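You operate a simulated robot arm through the tools that you are given. There is no shell and no other tool.

You run a simulated robot arm. Do the job below in one go: nothing can be reset, and whatever is moved stays where it is left.

Task
Pulse the green bottle jack on the wide seat till it first reads 4000 kPa or more.
Fine: the jack goes back on the rubber strip, then the dump lever is opened. Set down upright: what you pick out.
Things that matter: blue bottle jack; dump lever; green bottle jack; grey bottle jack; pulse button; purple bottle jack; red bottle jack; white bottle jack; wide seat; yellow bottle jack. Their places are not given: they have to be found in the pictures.

Only the result counts: the job must be done as asked and must still hold three seconds after the hand-in. Knocking over, shifting, dropping, spilling or breaking anything else fails it.

Robot
A 6-joint arm with a two-finger gripper, fixed in place. Base frame: the origin is on the floor under the middle of its stand, x ahead of it, y to its left, z up. Lengths are in mm, angles in rad, forces in N, time in s.
It reaches about 1298 mm from its shoulder. Its first joint turns from -2.601 to 2.601 rad. Payload 1.57 kg.
The TCP is the grasp point between the finger pads, 21 mm short of the fingertips. In the tool frame z runs along the fingers and y along their closing line. The gripper opens to 70 mm; its body begins 50 mm behind the TCP.
Orientation is that of the tool frame in the base frame, as a unit quaternion [x, y, z, w]. With the fingers straight down and closing along the base's y, the tool's x points along the base's -x, its y along +y and its z along -z.

Tools
- The arm moves only by the tool arm_command. Its argument "moves" is a list of rows, each an object (a shift or turn left out is 0, a gripper value left out holds the last) with "linear": the shift along the tool's x, y, z in units of 100 mm (1.0 is 100 mm), a list of three; "dr": the turn, a rotation vector about the tool's x, y, z in units of 120 degrees (1.0 is 120 degrees), a list of three. In form: [{"linear": [x, y, z], "dr": [rx, ry, rz]}, ...]. A call has 1 to 20 rows; each row is the pose to reach, as a shift and turn from the pose commanded when the call began, along the tool's axes at that moment. "gripper" is the opening, from 0 (shut) to 1 (fully open), set as the call begins (left out, the last holds). A call with a number of a shift or a turn outside -1 to 1 is refused whole. Each row takes 0.2 s and may step no farther than 50 mm and 0.15 rad from the row before; otherwise, or with a gripper value out of range, the whole call is refused. A pose out of reach is approached as far as the arm can. The call stops where the force on the tool passes 90 N (or 10 N more than at its start, if that is more) or the arm is blocked; 0.2 s more then pass. Each finger travels about 64.8 mm/s and halts on what it meets, pressing with about 30 N; the grip force reading is that of the motor and also rises with nothing between the fingers. The clock runs only during rows and for 0.2 s after the last one: add rows that repeat a pose to give the fingers time. It gives the time, the measured TCP pose, the force on the tool (base axes), the opening and the grip force at its end, in the units of the frame above (readings bear some noise), with the torque about the TCP (base axes, N m) and any sound that the robot's microphone picked up.
- Cameras (640 x 400 px; columns grow to the right, rows downward): "scene" is fixed at [392.3, 504.2, 1569.2]; the picture's right is [-0.98, -0.19, 0.00], its down [-0.09, 0.46, -0.88] and it looks along [0.16, -0.87, -0.47] (base axes); focal length 330 px, centre (320, 200). "wrist" rides on the gripper at [79, 4, -81] in the tool frame; the picture's right is [-0.05, 1.00, 0.00], its down [-0.67, -0.04, -0.74] and it looks along [-0.74, -0.04, 0.67] (tool axes); focal length 256 px, centre (320, 200).
- snapshot(camera): a new picture of that camera. It takes no simulated time.
- move_column(by): slides the trunk up (or, below 0, down) by that many mm; the arm rides with it, the base frame stays. It gives what a move gives, with no picture.
- locate(camera, pixels): for up to 12 pixels [column, row] of the newest picture of that camera ("zoom" is the newest enlarged one), the place [x, y, z] in the base frame of the surface seen there, good to about 2 mm, but the place of the scene camera against the robot may be out by one fixed shift of up to 25 mm in any direction. It takes no simulated time.
- enlarge(camera, box): a new picture of the part [left, top, right, bottom] of that camera's present view, enlarged. It takes no simulated time.
- close_job(): hands the job in; it is judged then, once.

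Open the gripper and draw the arm clear of the work before you hand the job in, unless the task says otherwise.

The tools are called after "Emit:" as a command line: name --argument value ..., lists and objects as JSON in quotes. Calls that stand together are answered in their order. arm_command: Moves the arm, as the interface text tells. Its arguments: {"type":"object","properties":{"moves":{"type":"array"},"gripper":{"type":"number"}},"required":["moves"]} The other tools are called the same way: move_column (by) moves the trunk up or down; snapshot (camera) takes a picture; locate (camera, pixels) gives the place of the surface under pixels of a picture; enlarge (camera, box) takes an enlarged picture of a part of a camera's view; close_job () hands the job in.

At the start:

```text
t: 0.0
ee_pos: [361.2, -570.1, 1211.3]
tool_rot: [0.001, 1.0, -0.001, 0.0]
wrist_force: [0.4, 1.3, -0.3]
torque: [0.01, 0.02, 0.01]
opening: 70.3
grip_force: 0.0
trunk travel left (down, up): [-893.0, 77.0]
```

scene: 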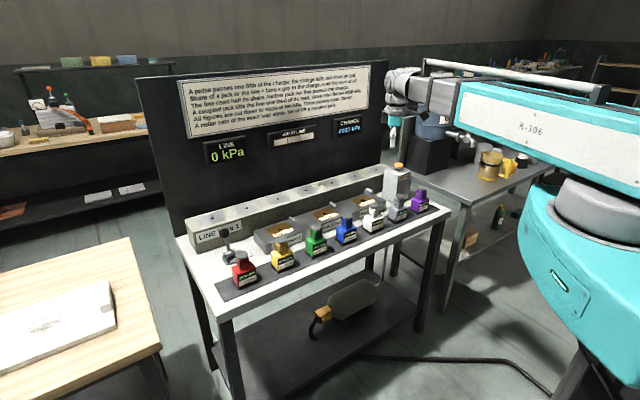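
wrist: 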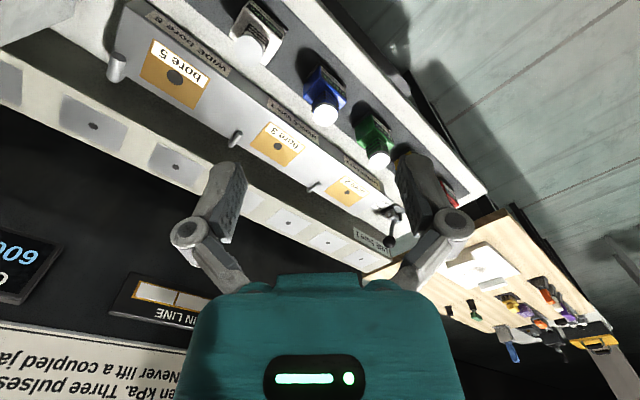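

The scene shows the board with text at (275,95), six jacks on the rubber strip, and seats behind. I enlarge the instruction panel and the bench to read everything.

Emit:
enlarge --camera "scene" --box '[170, 60, 380, 190]'

Emit:
enlarge --camera "scene" --box '[170, 160, 450, 320]'

Emit:
enlarge --camera "wrist" --box '[80, 0, 480, 250]'

```text
3.05 times, centred on (275, 125) of scene
```

zoom: 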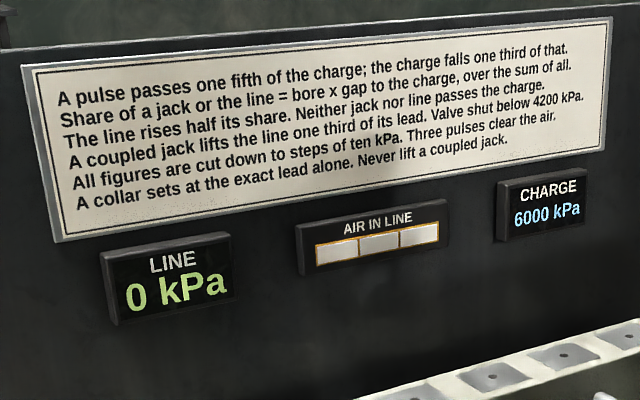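

```text
2.29 times, centred on (310, 240) of scene
```

zoom: 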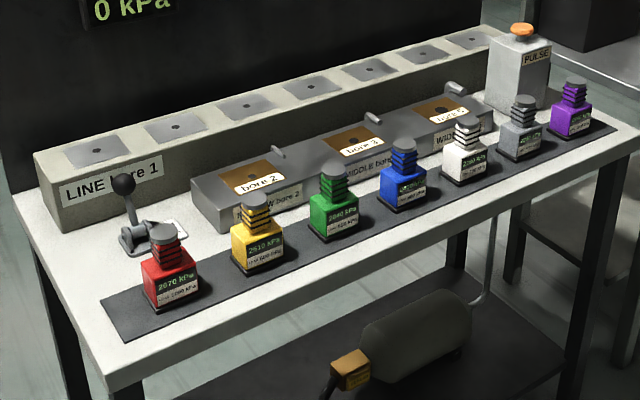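

```text
1.60 times, centred on (280, 125) of wrist
```

zoom: 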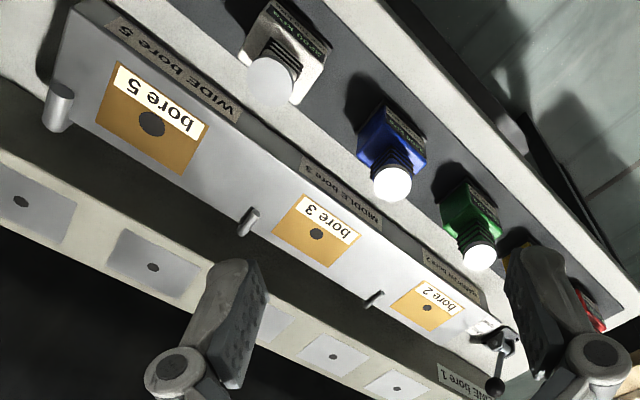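

The panel gives the rules; next I need the labels on the jacks and the seats, so I enlarge them more closely.

Emit:
enlarge --camera "scene" --box '[220, 220, 300, 290]'

Emit:
enlarge --camera "scene" --box '[295, 210, 365, 260]'

Emit:
enlarge --camera "scene" --box '[355, 180, 435, 240]'

Emit:
enlarge --camera "scene" --box '[250, 180, 400, 260]'

Emit:
enlarge --camera "scene" --box '[180, 190, 260, 270]'

Emit:
enlarge --camera "scene" --box '[175, 60, 380, 120]'

```text
5.71 times, centred on (260, 255) of scene
```

zoom: 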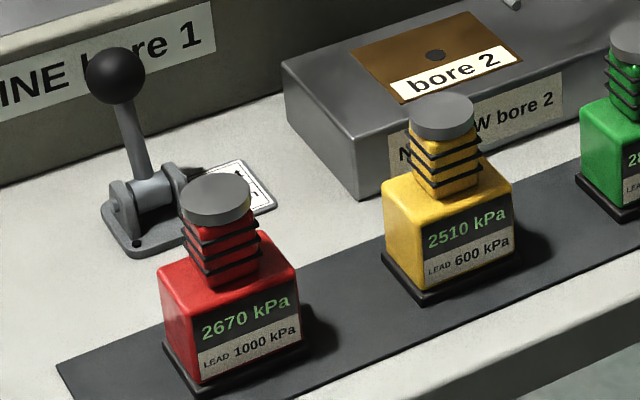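

```text
8.00 times, centred on (330, 235) of scene
```

zoom: 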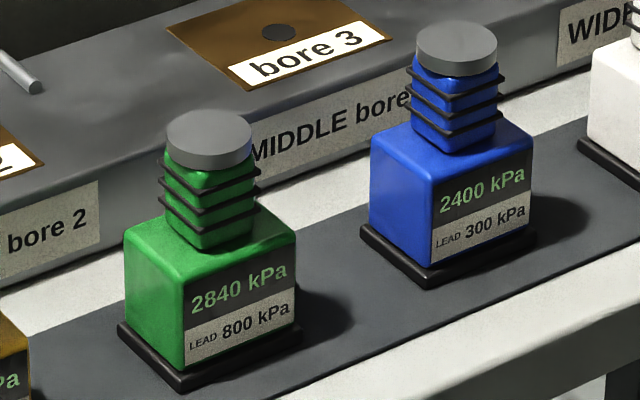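

```text
6.67 times, centred on (395, 210) of scene
```

zoom: 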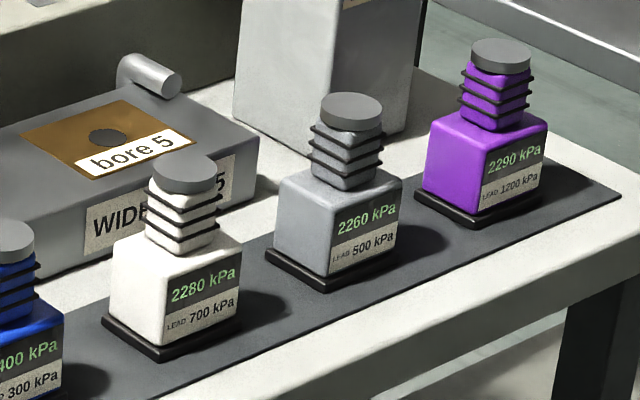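

```text
4.27 times, centred on (325, 220) of scene
```

zoom: 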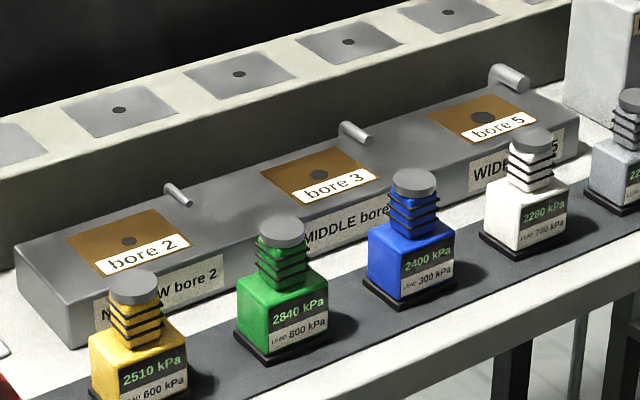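

```text
5.00 times, centred on (220, 230) of scene
```

zoom: 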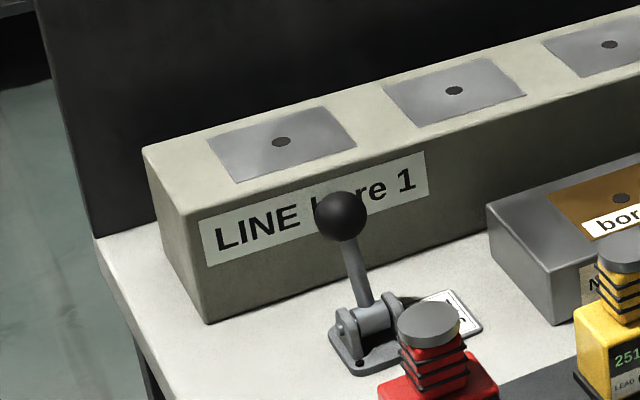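

```text
3.12 times, centred on (278, 90) of scene
```

zoom: 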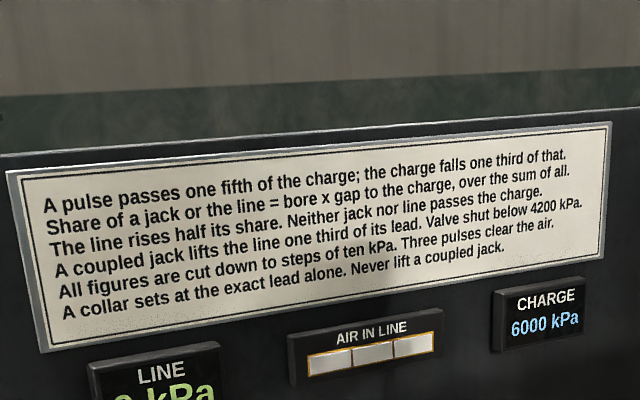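

I now read green at 2840 kPa with lead 800, and the wide seat as "bore 5". I locate the key points in the scene view: bench, jacks, seat, lever and button.

Emit:
snapshot --camera "scene"

Emit:
locate --camera "scene" --pixels '[[316, 227], [316, 245], [347, 220], [285, 244], [371, 206], [399, 165], [369, 203], [223, 233], [229, 262], [397, 202], [418, 192], [241, 255]]'

Emit:
enlarge --camera "scene" --box '[340, 150, 420, 230]'

Emit:
enlarge --camera "scene" --box '[210, 220, 260, 270]'

```text
taken
```

scene: 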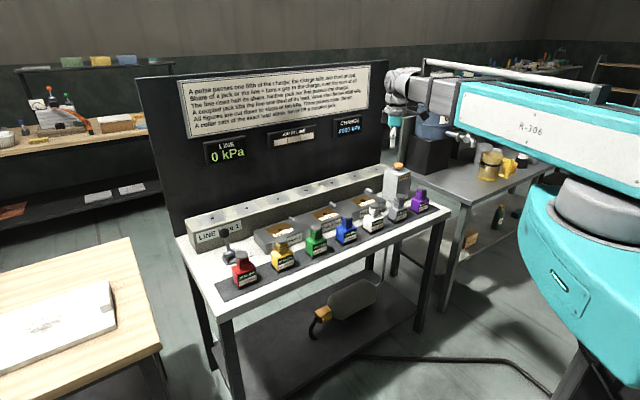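

```text
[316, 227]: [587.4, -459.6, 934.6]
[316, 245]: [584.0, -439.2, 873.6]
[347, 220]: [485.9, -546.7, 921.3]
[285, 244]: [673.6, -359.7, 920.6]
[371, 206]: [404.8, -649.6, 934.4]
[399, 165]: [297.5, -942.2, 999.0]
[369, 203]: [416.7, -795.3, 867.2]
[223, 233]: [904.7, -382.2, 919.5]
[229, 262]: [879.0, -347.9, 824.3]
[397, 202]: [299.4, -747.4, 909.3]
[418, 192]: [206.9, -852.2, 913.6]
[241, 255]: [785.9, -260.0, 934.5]
```

```text
5.00 times, centred on (380, 190) of scene
```

zoom: 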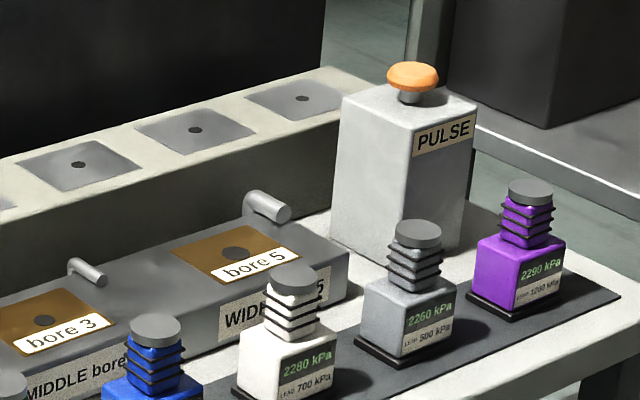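

```text
8.00 times, centred on (235, 245) of scene
```

zoom: 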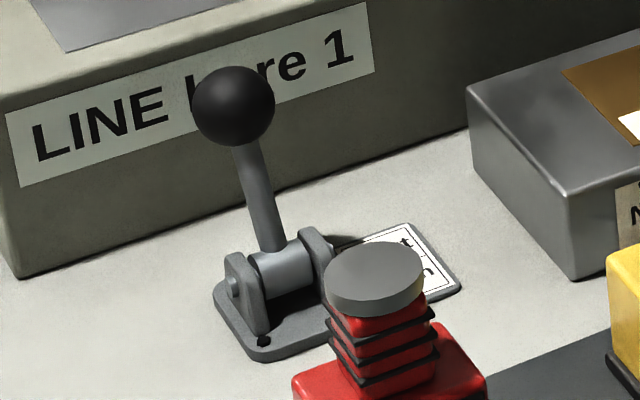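

The bench runs diagonally (red near (786,-260), purple near (207,-852)). The scene camera may be offset, so I measure the same features with the wrist camera to find the shift.

Emit:
snapshot --camera "wrist"

Emit:
locate --camera "wrist" --pixels '[[379, 160], [326, 116], [245, 48], [175, 77], [279, 146], [346, 191], [391, 241], [374, 137], [116, 67], [450, 150], [300, 75], [150, 20]]'

Emit:
enlarge --camera "wrist" --box '[330, 80, 430, 180]'

Emit:
enlarge --camera "scene" --box '[300, 218, 335, 258]'

```text
taken
```

wrist: 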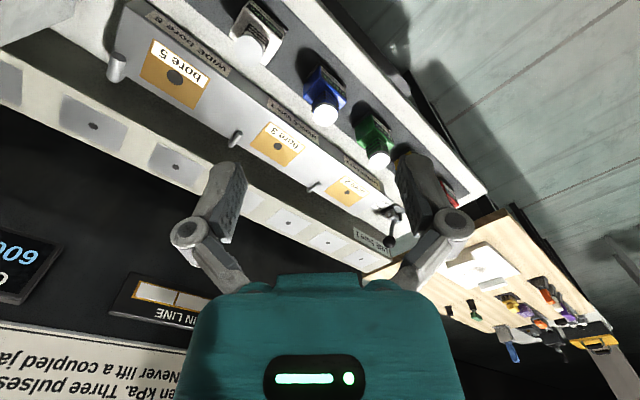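

```text
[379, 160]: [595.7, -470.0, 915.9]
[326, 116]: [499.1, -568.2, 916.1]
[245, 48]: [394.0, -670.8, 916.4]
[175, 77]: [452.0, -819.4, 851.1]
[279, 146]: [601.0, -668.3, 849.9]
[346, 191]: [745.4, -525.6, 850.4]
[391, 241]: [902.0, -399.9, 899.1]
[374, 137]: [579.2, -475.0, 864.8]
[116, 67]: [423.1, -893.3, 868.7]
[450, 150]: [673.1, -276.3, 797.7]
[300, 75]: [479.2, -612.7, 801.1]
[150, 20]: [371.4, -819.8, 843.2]
```

```text
4.00 times, centred on (380, 130) of wrist
```

zoom: 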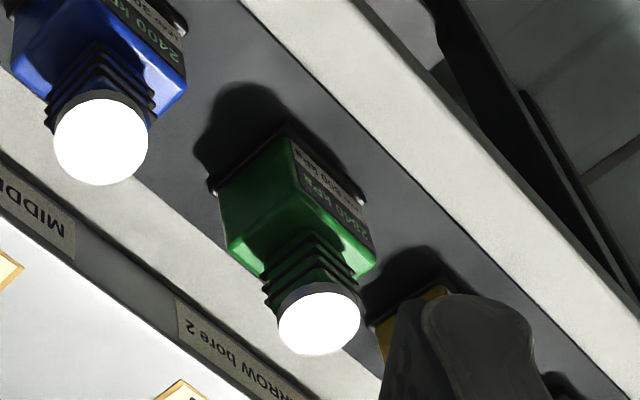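

```text
10.00 times, centred on (318, 238) of scene
```

zoom: 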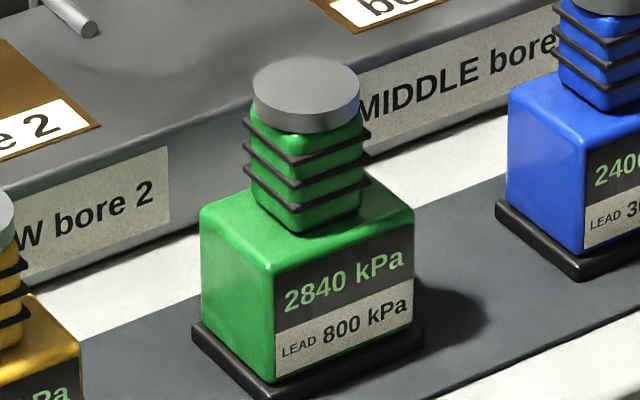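

Wrist measurements put the bench top near z=800, seat tops near 850 and cap tops near 916. I measure the green jack's dimensions in the newest enlarged picture (cap, neck, body, foot).

Emit:
locate --camera "zoom" --pixels '[[256, 85], [357, 90], [305, 75], [306, 125], [300, 150], [305, 210], [268, 275], [412, 215], [272, 378], [204, 215], [300, 235], [240, 240]]'

Emit:
enlarge --camera "wrist" --box '[100, 20, 220, 130]'

```text
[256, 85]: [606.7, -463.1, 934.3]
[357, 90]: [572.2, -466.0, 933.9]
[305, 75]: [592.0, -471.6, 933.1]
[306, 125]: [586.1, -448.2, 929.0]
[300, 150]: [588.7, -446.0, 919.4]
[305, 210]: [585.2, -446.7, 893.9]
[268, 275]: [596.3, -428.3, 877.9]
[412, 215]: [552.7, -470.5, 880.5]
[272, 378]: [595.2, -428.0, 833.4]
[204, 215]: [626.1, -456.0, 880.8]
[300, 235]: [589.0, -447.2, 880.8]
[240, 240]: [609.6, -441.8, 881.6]
```

```text
3.64 times, centred on (160, 75) of wrist
```

zoom: 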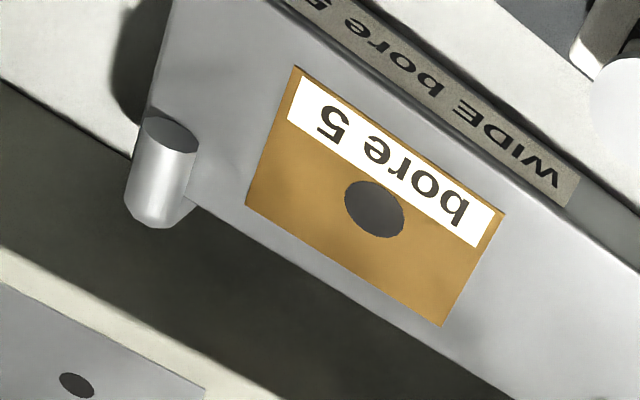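

The bench long axis is at 45° in the base frame, and the green cap centre is at about (596,-470,916). I turn the tool by 45° about its z so the fingers close along the bench's long axis, moving towards the green jack.

Emit:
arm_command --moves '[{"linear": [-0.17, 0.07, 0.05], "dr": [0, 0, 0.0625]}, {"linear": [-0.34, 0.14, 0.1], "dr": [0, 0, 0.125]}, {"linear": [-0.5, 0.21, 0.15], "dr": [0, 0, 0.1875]}, {"linear": [-0.67, 0.28, 0.2], "dr": [0, 0, 0.25]}, {"linear": [-0.84, 0.35, 0.25], "dr": [0, 0, 0.3125]}, {"linear": [-1.0, 0.42, 0.3], "dr": [0, 0, 0.375]}]' --gripper 1

```text
t: 1.4
ee_pos: [462.8, -529.9, 1211.5]
tool_rot: [0.384, 0.923, 0.0, 0.001]
wrist_force: [-0.2, -0.9, 0.3]
torque: [0.02, 0.0, -0.01]
opening: 70.1
grip_force: 0.0
out of reach, approached as far as the arm can: row 1, 2, 3, 4, 5, 6
trunk travel left (down, up): [-893.0, 77.0]
```

The lateral move and turn were reached, but z stayed at 1211, so the arm cannot go lower from this trunk height. I lower the trunk by 120 mm, which leaves the tool near z=1090, well above the caps at 916.

Emit:
move_column --by -120

Emit:
snapshot --camera "scene"

Emit:
snapshot --camera "wrist"

```text
t: 2.9
ee_pos: [462.1, -529.5, 1091.4]
tool_rot: [0.382, 0.924, 0.0, 0.0]
wrist_force: [-0.9, -0.7, 0.4]
torque: [0.01, -0.01, 0.02]
opening: 69.8
grip_force: 0.0
trunk travel left (down, up): [-773.0, 197.0]
```

```text
taken
```

scene: 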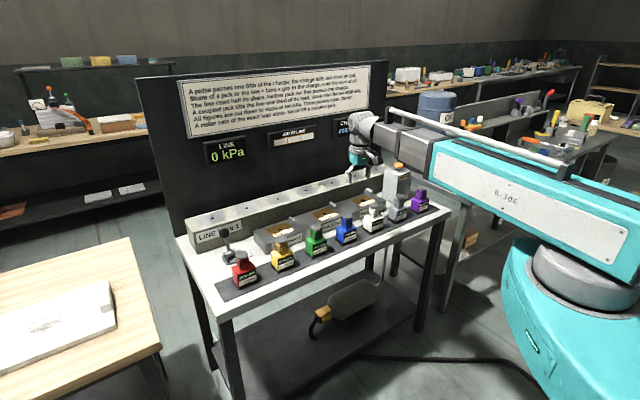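

```text
taken
```

wrist: 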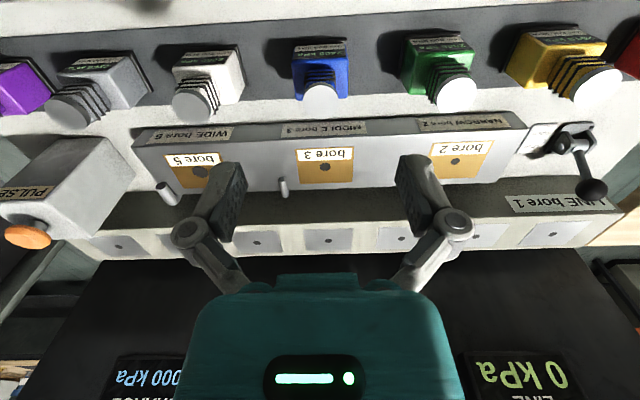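

Good overview now: green cap at (447,92), wide bore at (201,172), lever at (575,150), pulse button at (27,237). I enlarge the lever and its label, and locate the key points.

Emit:
enlarge --camera "wrist" --box '[510, 100, 640, 220]'

Emit:
enlarge --camera "wrist" --box '[380, 20, 500, 120]'

Emit:
enlarge --camera "wrist" --box '[120, 110, 260, 220]'

Emit:
locate --camera "wrist" --pixels '[[447, 93], [321, 92], [201, 172], [325, 167], [455, 161], [592, 190], [27, 237], [60, 190], [328, 240], [120, 246], [20, 190], [283, 188]]'

```text
3.33 times, centred on (575, 160) of wrist
```

zoom: 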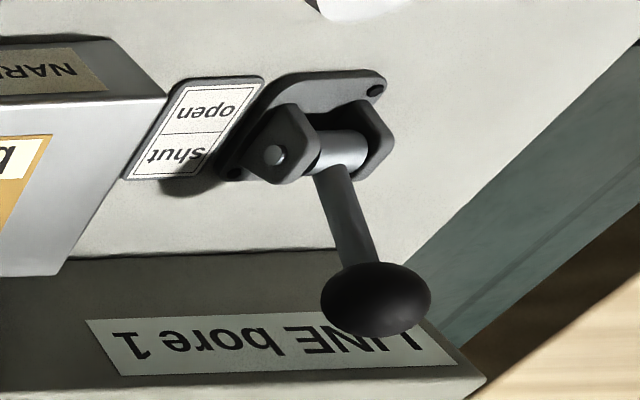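

```text
4.00 times, centred on (440, 70) of wrist
```

zoom: 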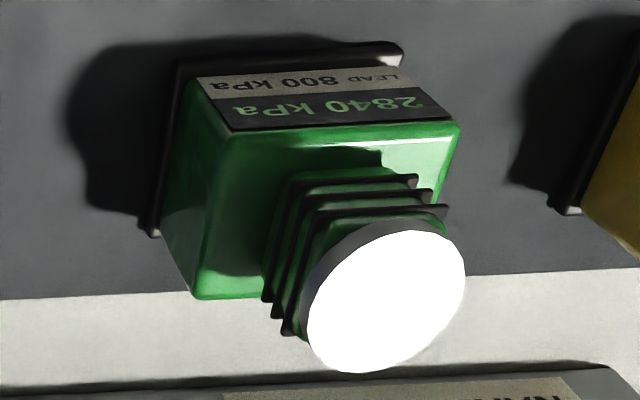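

```text
3.64 times, centred on (190, 165) of wrist
```

zoom: 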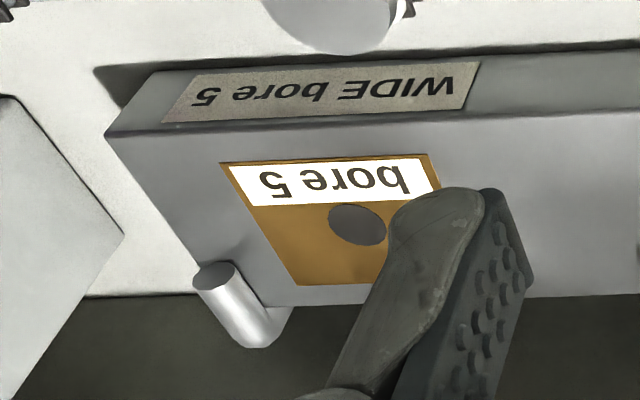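

```text
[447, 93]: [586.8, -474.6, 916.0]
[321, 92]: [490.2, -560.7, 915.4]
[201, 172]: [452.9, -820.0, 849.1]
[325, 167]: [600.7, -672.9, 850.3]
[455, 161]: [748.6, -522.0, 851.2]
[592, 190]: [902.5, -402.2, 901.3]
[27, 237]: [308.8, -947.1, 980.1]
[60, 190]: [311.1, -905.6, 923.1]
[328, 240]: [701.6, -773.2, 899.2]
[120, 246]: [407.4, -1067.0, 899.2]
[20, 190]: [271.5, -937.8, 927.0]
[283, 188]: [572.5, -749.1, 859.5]
```

The lever label reads "shut" at the back and "open" at the front, so the lever must later be pulled forward. I refine the green cap centre (enlarged picture gives about (456,94.5)) and the bore and lever points.

Emit:
locate --camera "wrist" --pixels '[[456, 94.5], [438, 96], [474, 92], [455, 80], [457, 108], [419, 67], [474, 53], [321, 92], [305, 91], [337, 92]]'

Emit:
enlarge --camera "wrist" --box '[560, 120, 620, 200]'

Emit:
enlarge --camera "wrist" --box '[0, 130, 130, 260]'

```text
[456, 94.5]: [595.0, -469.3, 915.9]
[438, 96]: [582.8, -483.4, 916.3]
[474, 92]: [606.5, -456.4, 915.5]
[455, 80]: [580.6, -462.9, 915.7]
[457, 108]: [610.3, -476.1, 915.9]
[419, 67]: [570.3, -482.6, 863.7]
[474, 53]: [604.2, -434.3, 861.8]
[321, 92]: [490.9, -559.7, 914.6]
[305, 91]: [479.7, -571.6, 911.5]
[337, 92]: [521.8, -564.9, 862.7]
```

```text
5.00 times, centred on (590, 160) of wrist
```

zoom: 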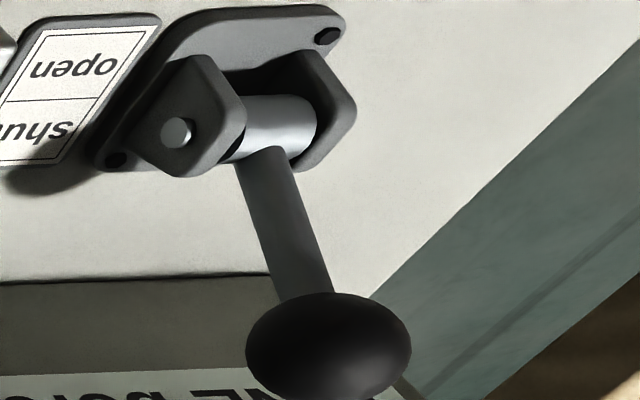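

```text
3.08 times, centred on (65, 195) of wrist
```

zoom: 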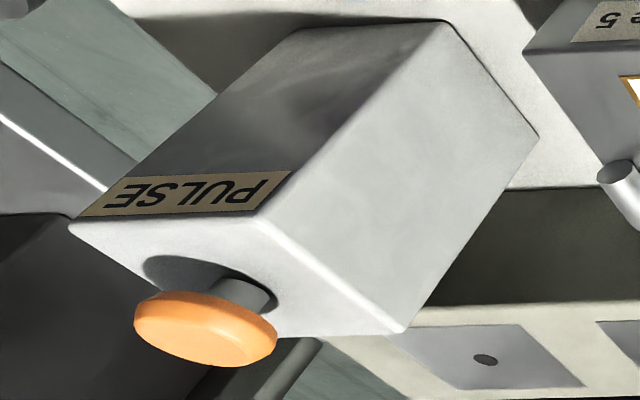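

The green cap centre is at about (595,-469.5,916) with 38 mm diameter; body top is at z≈862. I move over it with open fingers in two steps, staying above z≈1000 first.

Emit:
arm_command --moves '[{"linear": [-0.17, 0.33, 0.1]}, {"linear": [-0.34, 0.66, 0.2]}, {"linear": [-0.517, 1.0, 0.3]}, {"linear": [-0.517, 1.0, 0.3]}]' --gripper 1

```text
t: 3.9
ee_pos: [571.5, -496.7, 1092.0]
tool_rot: [0.383, 0.924, 0.0, 0.0]
wrist_force: [0.6, 0.5, 0.7]
torque: [0.02, -0.02, 0.01]
opening: 69.8
grip_force: 0.1
out of reach, approached as far as the arm can: row 1, 2, 3, 4
trunk travel left (down, up): [-773.0, 197.0]
```

z did not change again, so vertical travel appears to come from the trunk. I finish the horizontal alignment without any z shift and check whether the out-of-reach note disappears.

Emit:
arm_command --moves '[{"linear": [0.0, 0.18, 0]}, {"linear": [0.0, 0.363, 0]}, {"linear": [0.0, 0.363, 0]}]'

```text
t: 4.7
ee_pos: [597.5, -471.9, 1091.2]
tool_rot: [0.382, 0.924, 0.0, 0.0]
wrist_force: [0.1, 0.4, -0.2]
torque: [0.01, 0.02, 0.02]
opening: 69.9
grip_force: 0.0
trunk travel left (down, up): [-773.0, 197.0]
```

The arm now tracks the command, about 3.4 mm too far back from the cap. I check the position with the wrist camera before the fine correction.

Emit:
snapshot --camera "wrist"

Emit:
enlarge --camera "wrist" --box '[260, 0, 380, 80]'

```text
taken
```

wrist: 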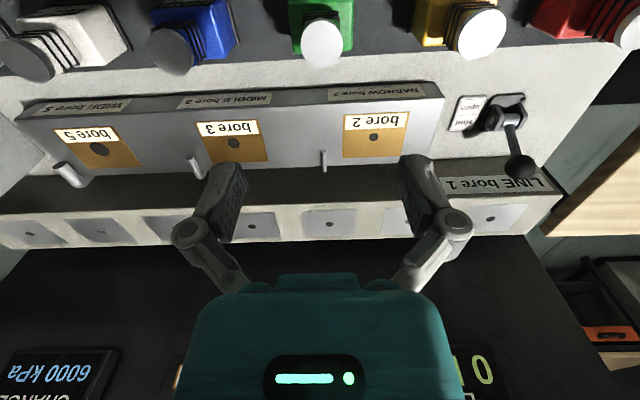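

```text
5.00 times, centred on (320, 40) of wrist
```

zoom: 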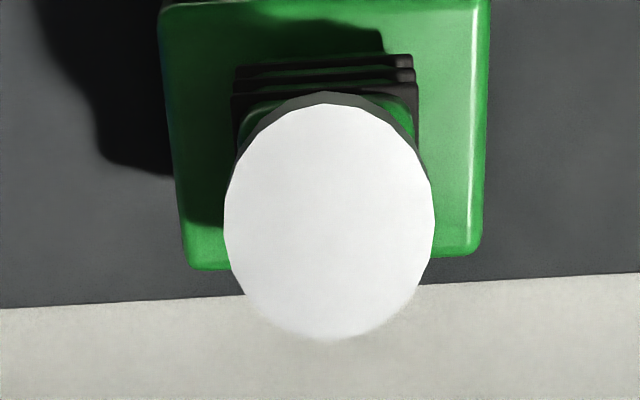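

The cap is centred near zoom (329,222). I locate its centre and rim plus the body edges.

Emit:
locate --camera "zoom" --pixels '[[329, 222], [228, 222], [430, 222], [329, 108], [329, 332], [195, 262], [472, 250], [165, 100], [485, 100], [237, 75], [410, 75]]'

Emit:
locate --camera "wrist" --pixels '[[98, 149], [233, 142], [374, 137], [521, 167], [513, 125], [506, 105], [505, 99]]'

```text
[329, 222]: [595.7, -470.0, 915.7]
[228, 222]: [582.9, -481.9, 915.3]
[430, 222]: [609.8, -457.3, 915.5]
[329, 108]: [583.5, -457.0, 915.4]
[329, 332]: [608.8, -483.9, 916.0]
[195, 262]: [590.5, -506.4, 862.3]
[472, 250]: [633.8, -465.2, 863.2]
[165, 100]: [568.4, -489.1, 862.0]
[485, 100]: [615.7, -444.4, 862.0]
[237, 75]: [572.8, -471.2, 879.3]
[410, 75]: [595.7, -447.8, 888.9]
```

```text
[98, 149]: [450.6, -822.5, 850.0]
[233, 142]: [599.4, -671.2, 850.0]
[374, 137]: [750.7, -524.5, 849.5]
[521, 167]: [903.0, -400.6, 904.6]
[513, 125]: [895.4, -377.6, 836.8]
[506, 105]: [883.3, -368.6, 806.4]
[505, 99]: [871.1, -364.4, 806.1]
```

Cap centre confirmed at (595.9,-470.0). I shift 2.5 mm towards the front and then lower the trunk by 100 mm.

Emit:
arm_command --moves '[{"linear": [0.025, 0.002, 0]}, {"linear": [0.025, 0.002, 0]}]'

Emit:
move_column --by -100

Emit:
snapshot --camera "wrist"

Emit:
snapshot --camera "scene"

```text
t: 5.3
ee_pos: [595.2, -469.3, 1092.7]
tool_rot: [0.383, 0.924, 0.001, 0.0]
wrist_force: [-0.7, -1.9, 0.2]
torque: [-0.03, 0.02, 0.02]
opening: 69.9
grip_force: 0.1
trunk travel left (down, up): [-773.0, 197.0]
```

```text
t: 6.6
ee_pos: [594.9, -469.8, 991.7]
tool_rot: [0.382, 0.924, -0.001, 0.001]
wrist_force: [-0.4, 0.3, 0.3]
torque: [-0.01, -0.03, 0.01]
opening: 70.0
grip_force: 0.1
trunk travel left (down, up): [-673.0, 297.0]
```

```text
taken
```

wrist: 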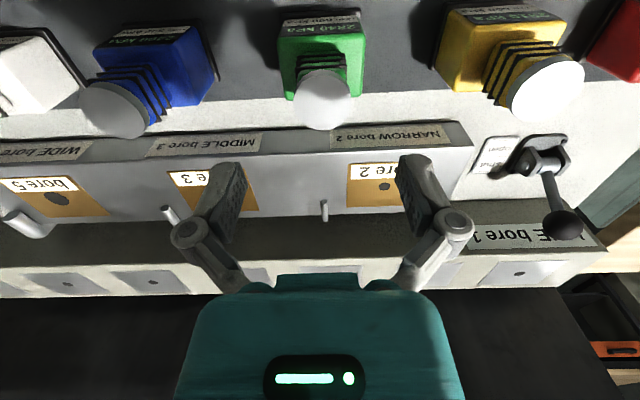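

```text
taken
```

scene: 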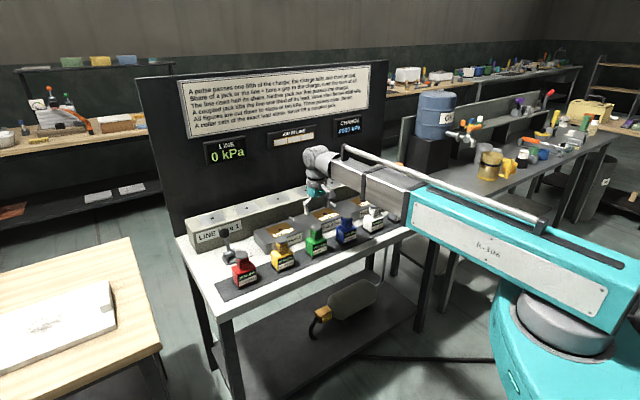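

The cap at (322,98) is centred between the fingers. Before lowering more I check the forearm's height over the bench, since in the scene it passes in front of the pulse box region.

Emit:
enlarge --camera "scene" --box '[280, 130, 440, 260]'

Emit:
locate --camera "scene" --pixels '[[320, 205], [317, 190], [318, 160], [345, 183], [390, 215], [398, 205], [385, 190], [430, 225], [480, 255], [360, 190], [420, 190]]'

```text
3.08 times, centred on (360, 195) of scene
```

zoom: 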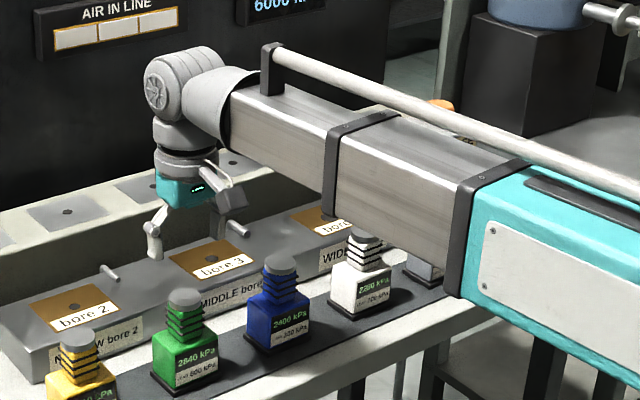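

```text
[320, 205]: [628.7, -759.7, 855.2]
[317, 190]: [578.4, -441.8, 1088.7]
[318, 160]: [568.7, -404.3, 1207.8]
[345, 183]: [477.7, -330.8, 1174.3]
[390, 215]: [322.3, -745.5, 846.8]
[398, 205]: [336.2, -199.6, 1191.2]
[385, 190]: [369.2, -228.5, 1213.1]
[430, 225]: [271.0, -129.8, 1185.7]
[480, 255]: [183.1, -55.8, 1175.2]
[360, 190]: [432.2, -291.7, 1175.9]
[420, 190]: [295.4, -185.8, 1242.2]
```

The forearm is about 180 mm above the tool point, so lowering is clear of the other jacks. I lower 60 mm so the fingertips straddle the cap, and check force and picture.

Emit:
move_column --by -60

Emit:
snapshot --camera "wrist"

Emit:
enlarge --camera "scene" --box '[285, 180, 355, 260]'

```text
t: 7.6
ee_pos: [594.5, -468.2, 931.9]
tool_rot: [0.383, 0.924, 0.0, 0.0]
wrist_force: [-0.6, 0.2, -0.1]
torque: [0.0, 0.01, -0.02]
opening: 70.0
grip_force: 0.0
trunk travel left (down, up): [-613.0, 357.0]
```

```text
taken
```

wrist: 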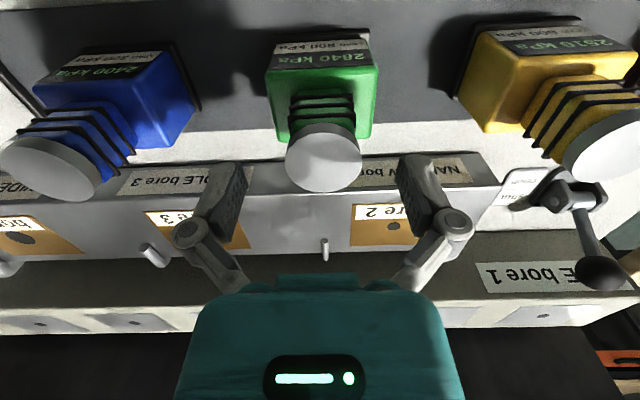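

```text
5.00 times, centred on (320, 220) of scene
```

zoom: 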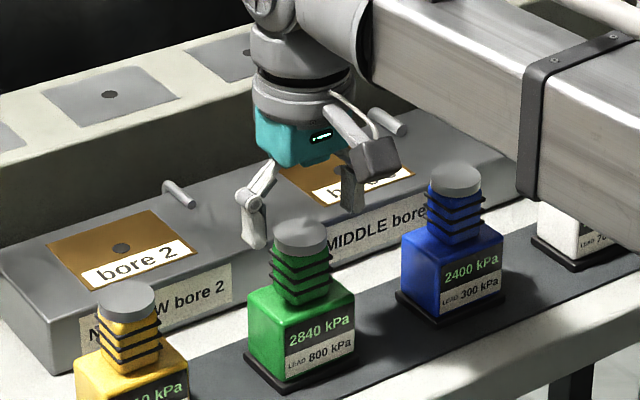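

The cap centre sits at (323,161), matching the predicted tool axis (320,161). I lower the final 45 mm so the pads surround the neck (tips about 4 mm above the body top).

Emit:
locate --camera "wrist" --pixels '[[323, 161], [288, 163], [359, 160]]'

Emit:
move_column --by -45

Emit:
enlarge --camera "scene" --box '[285, 180, 355, 260]'

Emit:
snapshot --camera "wrist"

```text
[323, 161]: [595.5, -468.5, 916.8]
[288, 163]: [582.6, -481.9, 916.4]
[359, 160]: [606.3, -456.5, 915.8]
```

```text
t: 8.5
ee_pos: [595.6, -468.8, 887.5]
tool_rot: [0.383, 0.924, 0.0, 0.0]
wrist_force: [0.0, -0.3, -0.3]
torque: [0.01, 0.0, 0.01]
opening: 69.8
grip_force: 0.0
trunk travel left (down, up): [-568.0, 402.0]
```

```text
5.00 times, centred on (320, 220) of scene
```

zoom: 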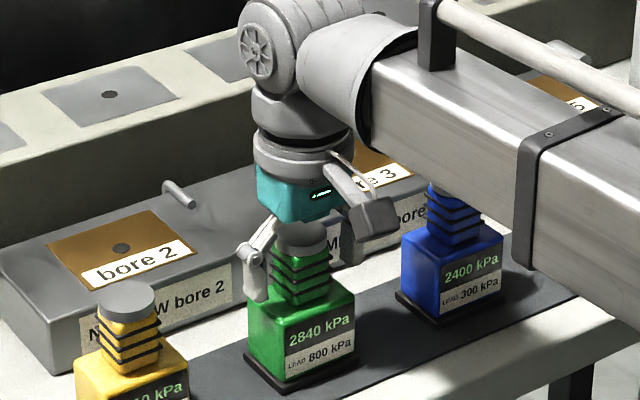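

```text
taken
```

wrist: 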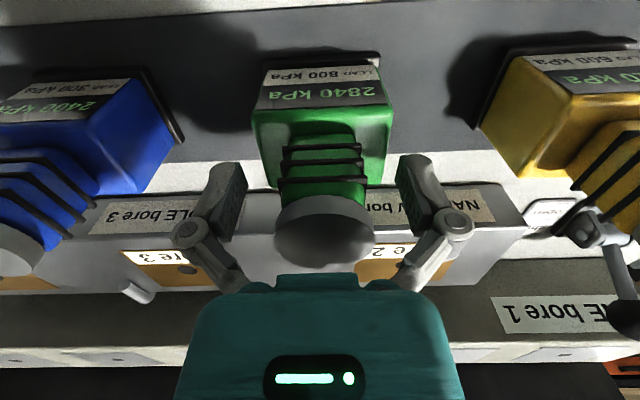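

The fingers flank the neck with no contact force. I close the gripper, holding pose for about a second.

Emit:
arm_command --moves '[{"linear": [0, 0, 0]}, {"linear": [0, 0, 0]}, {"linear": [0, 0, 0]}, {"linear": [0, 0, 0]}, {"linear": [0, 0, 0]}]' --gripper 0

Emit:
snapshot --camera "wrist"

```text
t: 9.7
ee_pos: [595.1, -469.1, 887.4]
tool_rot: [0.382, 0.924, 0.0, 0.0]
wrist_force: [5.9, 4.7, 5.9]
torque: [0.09, -0.07, 0.05]
opening: 31.9
grip_force: 30.2
trunk travel left (down, up): [-568.0, 402.0]
```

```text
taken
```

wrist: 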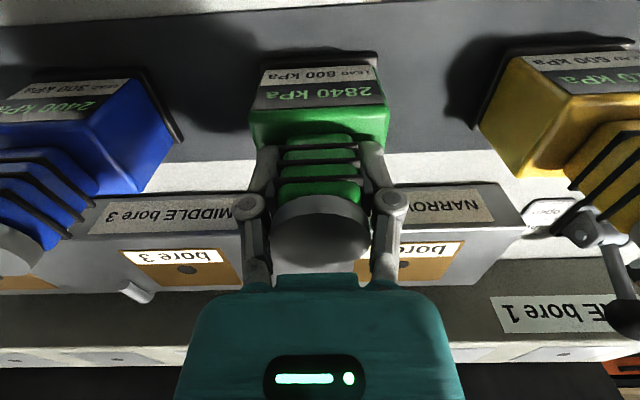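

Grip holds at 31.9 mm, 30 N. I lift 15 mm first to check the hold.

Emit:
move_column --by 15

Emit:
snapshot --camera "wrist"

Emit:
enlarge --camera "scene" --box '[285, 180, 355, 260]'

```text
t: 10.3
ee_pos: [594.8, -469.8, 900.9]
tool_rot: [0.383, 0.924, 0.0, 0.0]
wrist_force: [-0.8, 0.6, -8.1]
torque: [-0.01, 0.03, 0.0]
opening: 31.8
grip_force: 30.2
trunk travel left (down, up): [-583.0, 387.0]
```

```text
taken
```

wrist: 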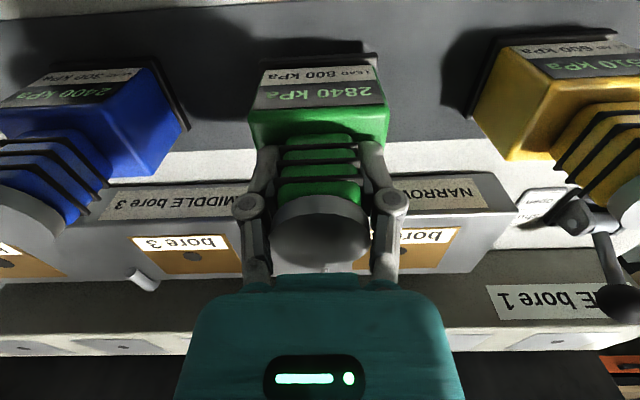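

```text
5.00 times, centred on (320, 220) of scene
```

zoom: 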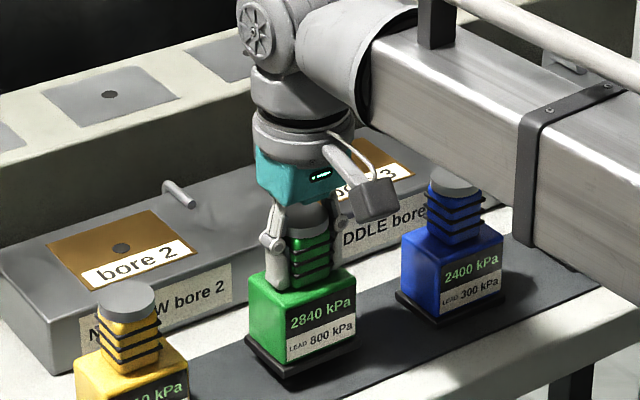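

The jack is held upright, about 8 N of weight. I raise it 130 mm more so its foot clears all the caps.

Emit:
move_column --by 130

Emit:
enlarge --camera "scene" --box '[270, 140, 430, 260]'

```text
t: 11.9
ee_pos: [594.0, -469.0, 1030.5]
tool_rot: [0.383, 0.924, 0.0, -0.001]
wrist_force: [0.0, -0.1, -7.7]
torque: [0.01, 0.02, 0.0]
opening: 31.7
grip_force: 29.1
trunk travel left (down, up): [-713.0, 257.0]
```

```text
3.33 times, centred on (350, 200) of scene
```

zoom: 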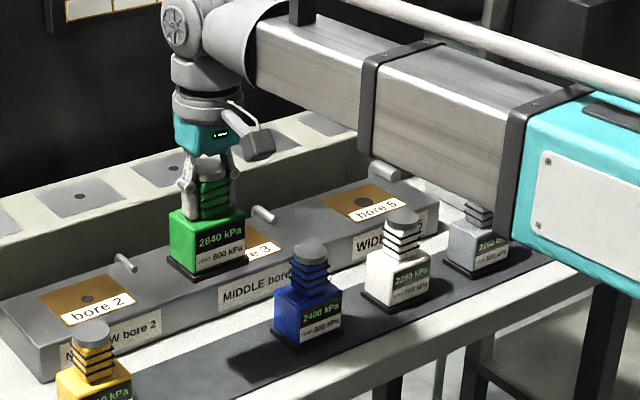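

The jack is clear. I traverse toward the wide seat (target about (452,-820.6)), i.e. tool y −349 mm and tool x −148 mm, over several calls.

Emit:
arm_command --moves '[{"linear": [-0.1, -0.25, 0]}, {"linear": [-0.2, -0.5, 0]}, {"linear": [-0.3, -0.75, 0]}, {"linear": [-0.4, -1.0, 0]}, {"linear": [-0.4, -1.0, 0]}]' --gripper 0

Emit:
arm_command --moves '[{"linear": [-0.1, -0.25, 0]}, {"linear": [-0.2, -0.5, 0]}, {"linear": [-0.3, -0.75, 0]}, {"linear": [-0.4, -1.0, 0]}, {"linear": [-0.4, -1.0, 0]}]' --gripper 0

Emit:
snapshot --camera "scene"

Emit:
snapshot --camera "wrist"

```text
t: 13.1
ee_pos: [552.0, -569.2, 1031.1]
tool_rot: [0.383, 0.924, 0.0, -0.001]
wrist_force: [0.2, -0.4, -8.3]
torque: [0.03, 0.01, 0.01]
opening: 31.8
grip_force: 30.5
trunk travel left (down, up): [-713.0, 257.0]
```

```text
t: 14.3
ee_pos: [507.6, -668.8, 1031.1]
tool_rot: [0.383, 0.924, 0.0, 0.001]
wrist_force: [-0.9, 0.1, -8.0]
torque: [0.02, 0.04, -0.01]
opening: 31.7
grip_force: 30.4
trunk travel left (down, up): [-713.0, 257.0]
```

```text
taken
```

scene: 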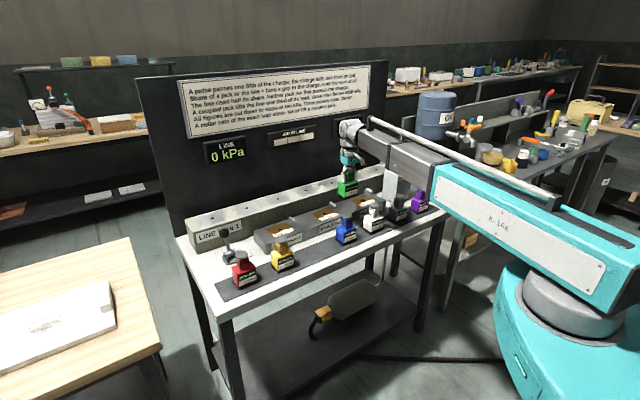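

```text
taken
```

wrist: 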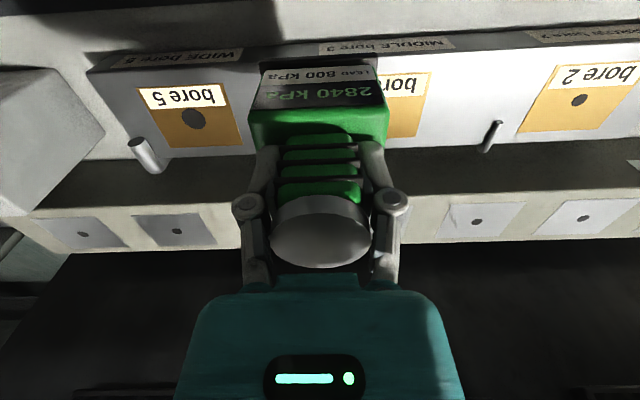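

The wide bore is clearly visible at (193,119). I enlarge and locate the hole and the plate corners.

Emit:
enlarge --camera "wrist" --box '[110, 60, 260, 180]'

Emit:
locate --camera "wrist" --pixels '[[193, 118.5], [182, 118], [204, 118], [193, 108], [193, 129], [140, 89], [228, 84], [243, 143], [166, 148], [140, 145], [150, 168]]'

```text
3.33 times, centred on (185, 120) of wrist
```

zoom: 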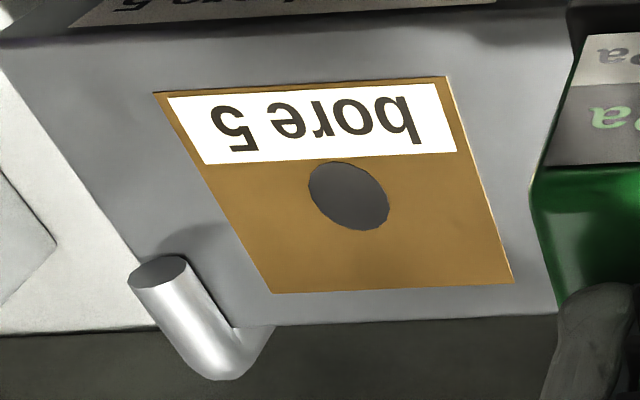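

```text
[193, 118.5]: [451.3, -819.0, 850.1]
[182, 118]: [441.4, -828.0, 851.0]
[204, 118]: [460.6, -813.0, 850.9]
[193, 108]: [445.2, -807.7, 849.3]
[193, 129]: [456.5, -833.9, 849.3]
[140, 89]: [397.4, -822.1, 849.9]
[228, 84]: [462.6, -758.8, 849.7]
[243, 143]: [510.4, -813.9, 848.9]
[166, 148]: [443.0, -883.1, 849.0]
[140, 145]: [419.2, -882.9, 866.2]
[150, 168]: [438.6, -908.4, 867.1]
```

The bore centre comes out at about (452,-819.8) and the plate is about 97 × 74 mm. From (507.6,-668.8) that is tool x −67 mm and tool y −146 mm; I move there in two calls.

Emit:
arm_command --moves '[{"linear": [-0.17, -0.37, 0]}, {"linear": [-0.34, -0.73, 0]}, {"linear": [-0.34, -0.73, 0]}]' --gripper 0

Emit:
arm_command --moves '[{"linear": [-0.17, -0.37, 0]}, {"linear": [-0.33, -0.73, 0]}, {"linear": [-0.33, -0.73, 0]}, {"linear": [-0.33, -0.73, 0]}]' --gripper 0

Emit:
snapshot --camera "wrist"

Emit:
snapshot --camera "scene"

```text
t: 15.1
ee_pos: [483.1, -742.7, 1031.4]
tool_rot: [0.382, 0.924, 0.001, -0.001]
wrist_force: [0.8, -0.9, -8.5]
torque: [0.05, 0.0, -0.01]
opening: 31.9
grip_force: 29.7
trunk travel left (down, up): [-713.0, 257.0]
```

```text
t: 16.1
ee_pos: [453.1, -818.4, 1030.4]
tool_rot: [0.383, 0.924, 0.0, 0.0]
wrist_force: [-0.1, 0.1, -7.5]
torque: [-0.02, 0.03, 0.01]
opening: 31.8
grip_force: 30.2
trunk travel left (down, up): [-713.0, 257.0]
```

```text
taken
```

wrist: 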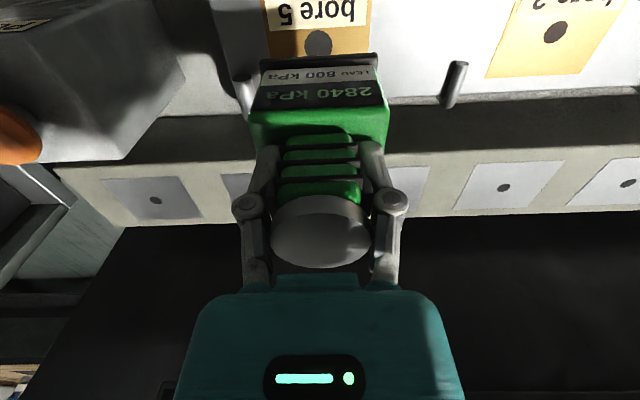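

```text
taken
```

scene: 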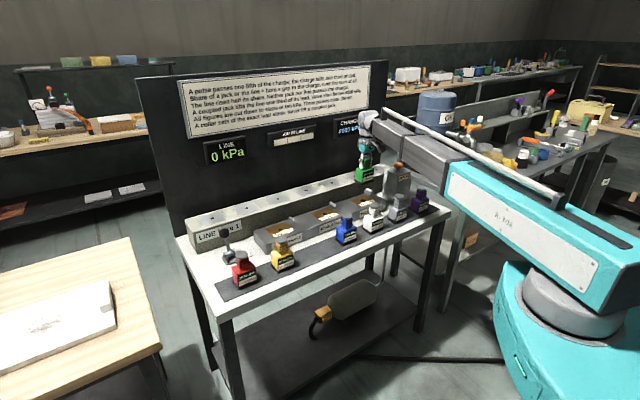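

The bore is visible ahead at (319,42), in line with the jack. I locate it to verify the alignment before lowering.

Emit:
locate --camera "wrist" --pixels '[[319, 43], [306, 43], [332, 43], [319, 33], [319, 53], [265, 5], [373, 52], [270, 60], [322, 232]]'

Emit:
enlarge --camera "wrist" --box '[240, 0, 400, 100]'

```text
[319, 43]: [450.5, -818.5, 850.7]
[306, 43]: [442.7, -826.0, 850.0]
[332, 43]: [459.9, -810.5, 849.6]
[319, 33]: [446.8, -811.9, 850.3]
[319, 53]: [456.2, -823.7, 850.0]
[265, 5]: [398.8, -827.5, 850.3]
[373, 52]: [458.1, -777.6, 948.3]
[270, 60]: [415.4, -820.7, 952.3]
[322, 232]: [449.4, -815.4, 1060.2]
```

```text
4.00 times, centred on (320, 50) of wrist
```

zoom: 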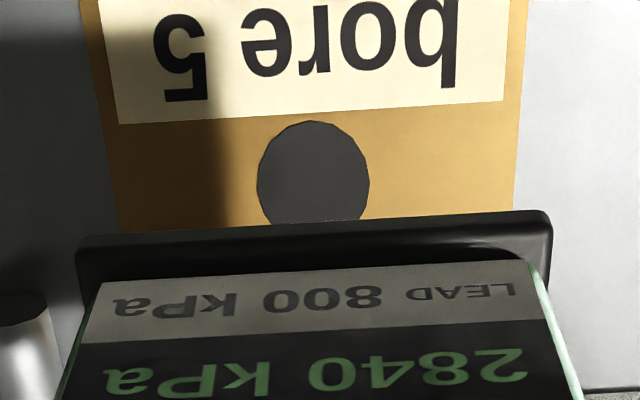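

Hole centre is about (451,-819.7). I shift 2 mm along tool −y, then lower 85 mm to sit about 10 mm above the seat.

Emit:
arm_command --moves '[{"linear": [0.004, -0.018, 0]}, {"linear": [0.004, -0.018, 0]}]' --gripper 0

Emit:
move_column --by -85

Emit:
enlarge --camera "scene" --box '[330, 150, 430, 230]'

Emit:
snapshot --camera "wrist"

```text
t: 16.7
ee_pos: [450.7, -820.8, 1031.2]
tool_rot: [0.383, 0.924, -0.001, 0.0]
wrist_force: [-0.7, 0.5, -7.3]
torque: [-0.01, 0.05, 0.0]
opening: 31.9
grip_force: 30.3
trunk travel left (down, up): [-713.0, 257.0]
```

```text
t: 17.9
ee_pos: [451.1, -819.5, 946.9]
tool_rot: [0.382, 0.924, -0.001, 0.0]
wrist_force: [0.2, -0.3, -7.7]
torque: [0.02, 0.02, -0.01]
opening: 32.1
grip_force: 29.9
trunk travel left (down, up): [-628.0, 342.0]
```

```text
5.00 times, centred on (380, 190) of scene
```

zoom: 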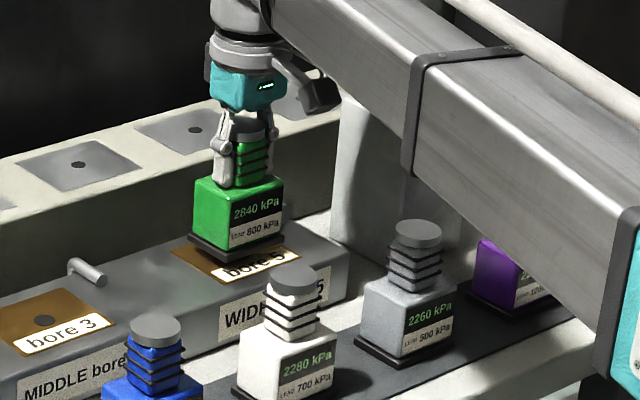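

```text
taken
```

wrist: 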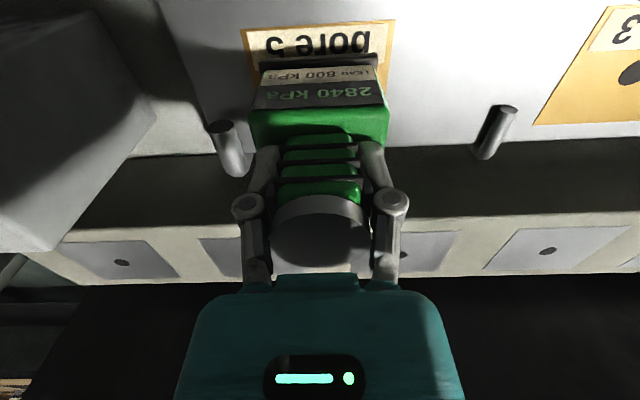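

The jack hovers about 12 mm above the plate, centred. I lower 9 mm, then continue in small steps watching the force.

Emit:
move_column --by -9

Emit:
move_column --by -2

```text
t: 18.5
ee_pos: [450.4, -819.1, 937.8]
tool_rot: [0.383, 0.924, 0.0, -0.001]
wrist_force: [0.0, 0.5, -7.2]
torque: [0.01, 0.05, -0.03]
opening: 31.9
grip_force: 29.5
trunk travel left (down, up): [-619.0, 351.0]
```

```text
t: 19.0
ee_pos: [451.2, -819.3, 935.4]
tool_rot: [0.382, 0.924, 0.0, 0.0]
wrist_force: [-0.3, -0.7, -7.1]
torque: [0.0, 0.03, -0.02]
opening: 32.1
grip_force: 29.8
trunk travel left (down, up): [-617.0, 353.0]
```

Still carrying the full weight (−7 N), so not yet in contact. I lower by 2 mm and again by 1 mm.

Emit:
move_column --by -1.5

```text
t: 19.5
ee_pos: [451.5, -818.9, 934.2]
tool_rot: [0.382, 0.924, 0.0, -0.001]
wrist_force: [1.1, -1.8, -0.4]
torque: [-0.15, -0.22, -0.05]
opening: 32.0
grip_force: 30.2
trunk travel left (down, up): [-616.0, 354.0]
```

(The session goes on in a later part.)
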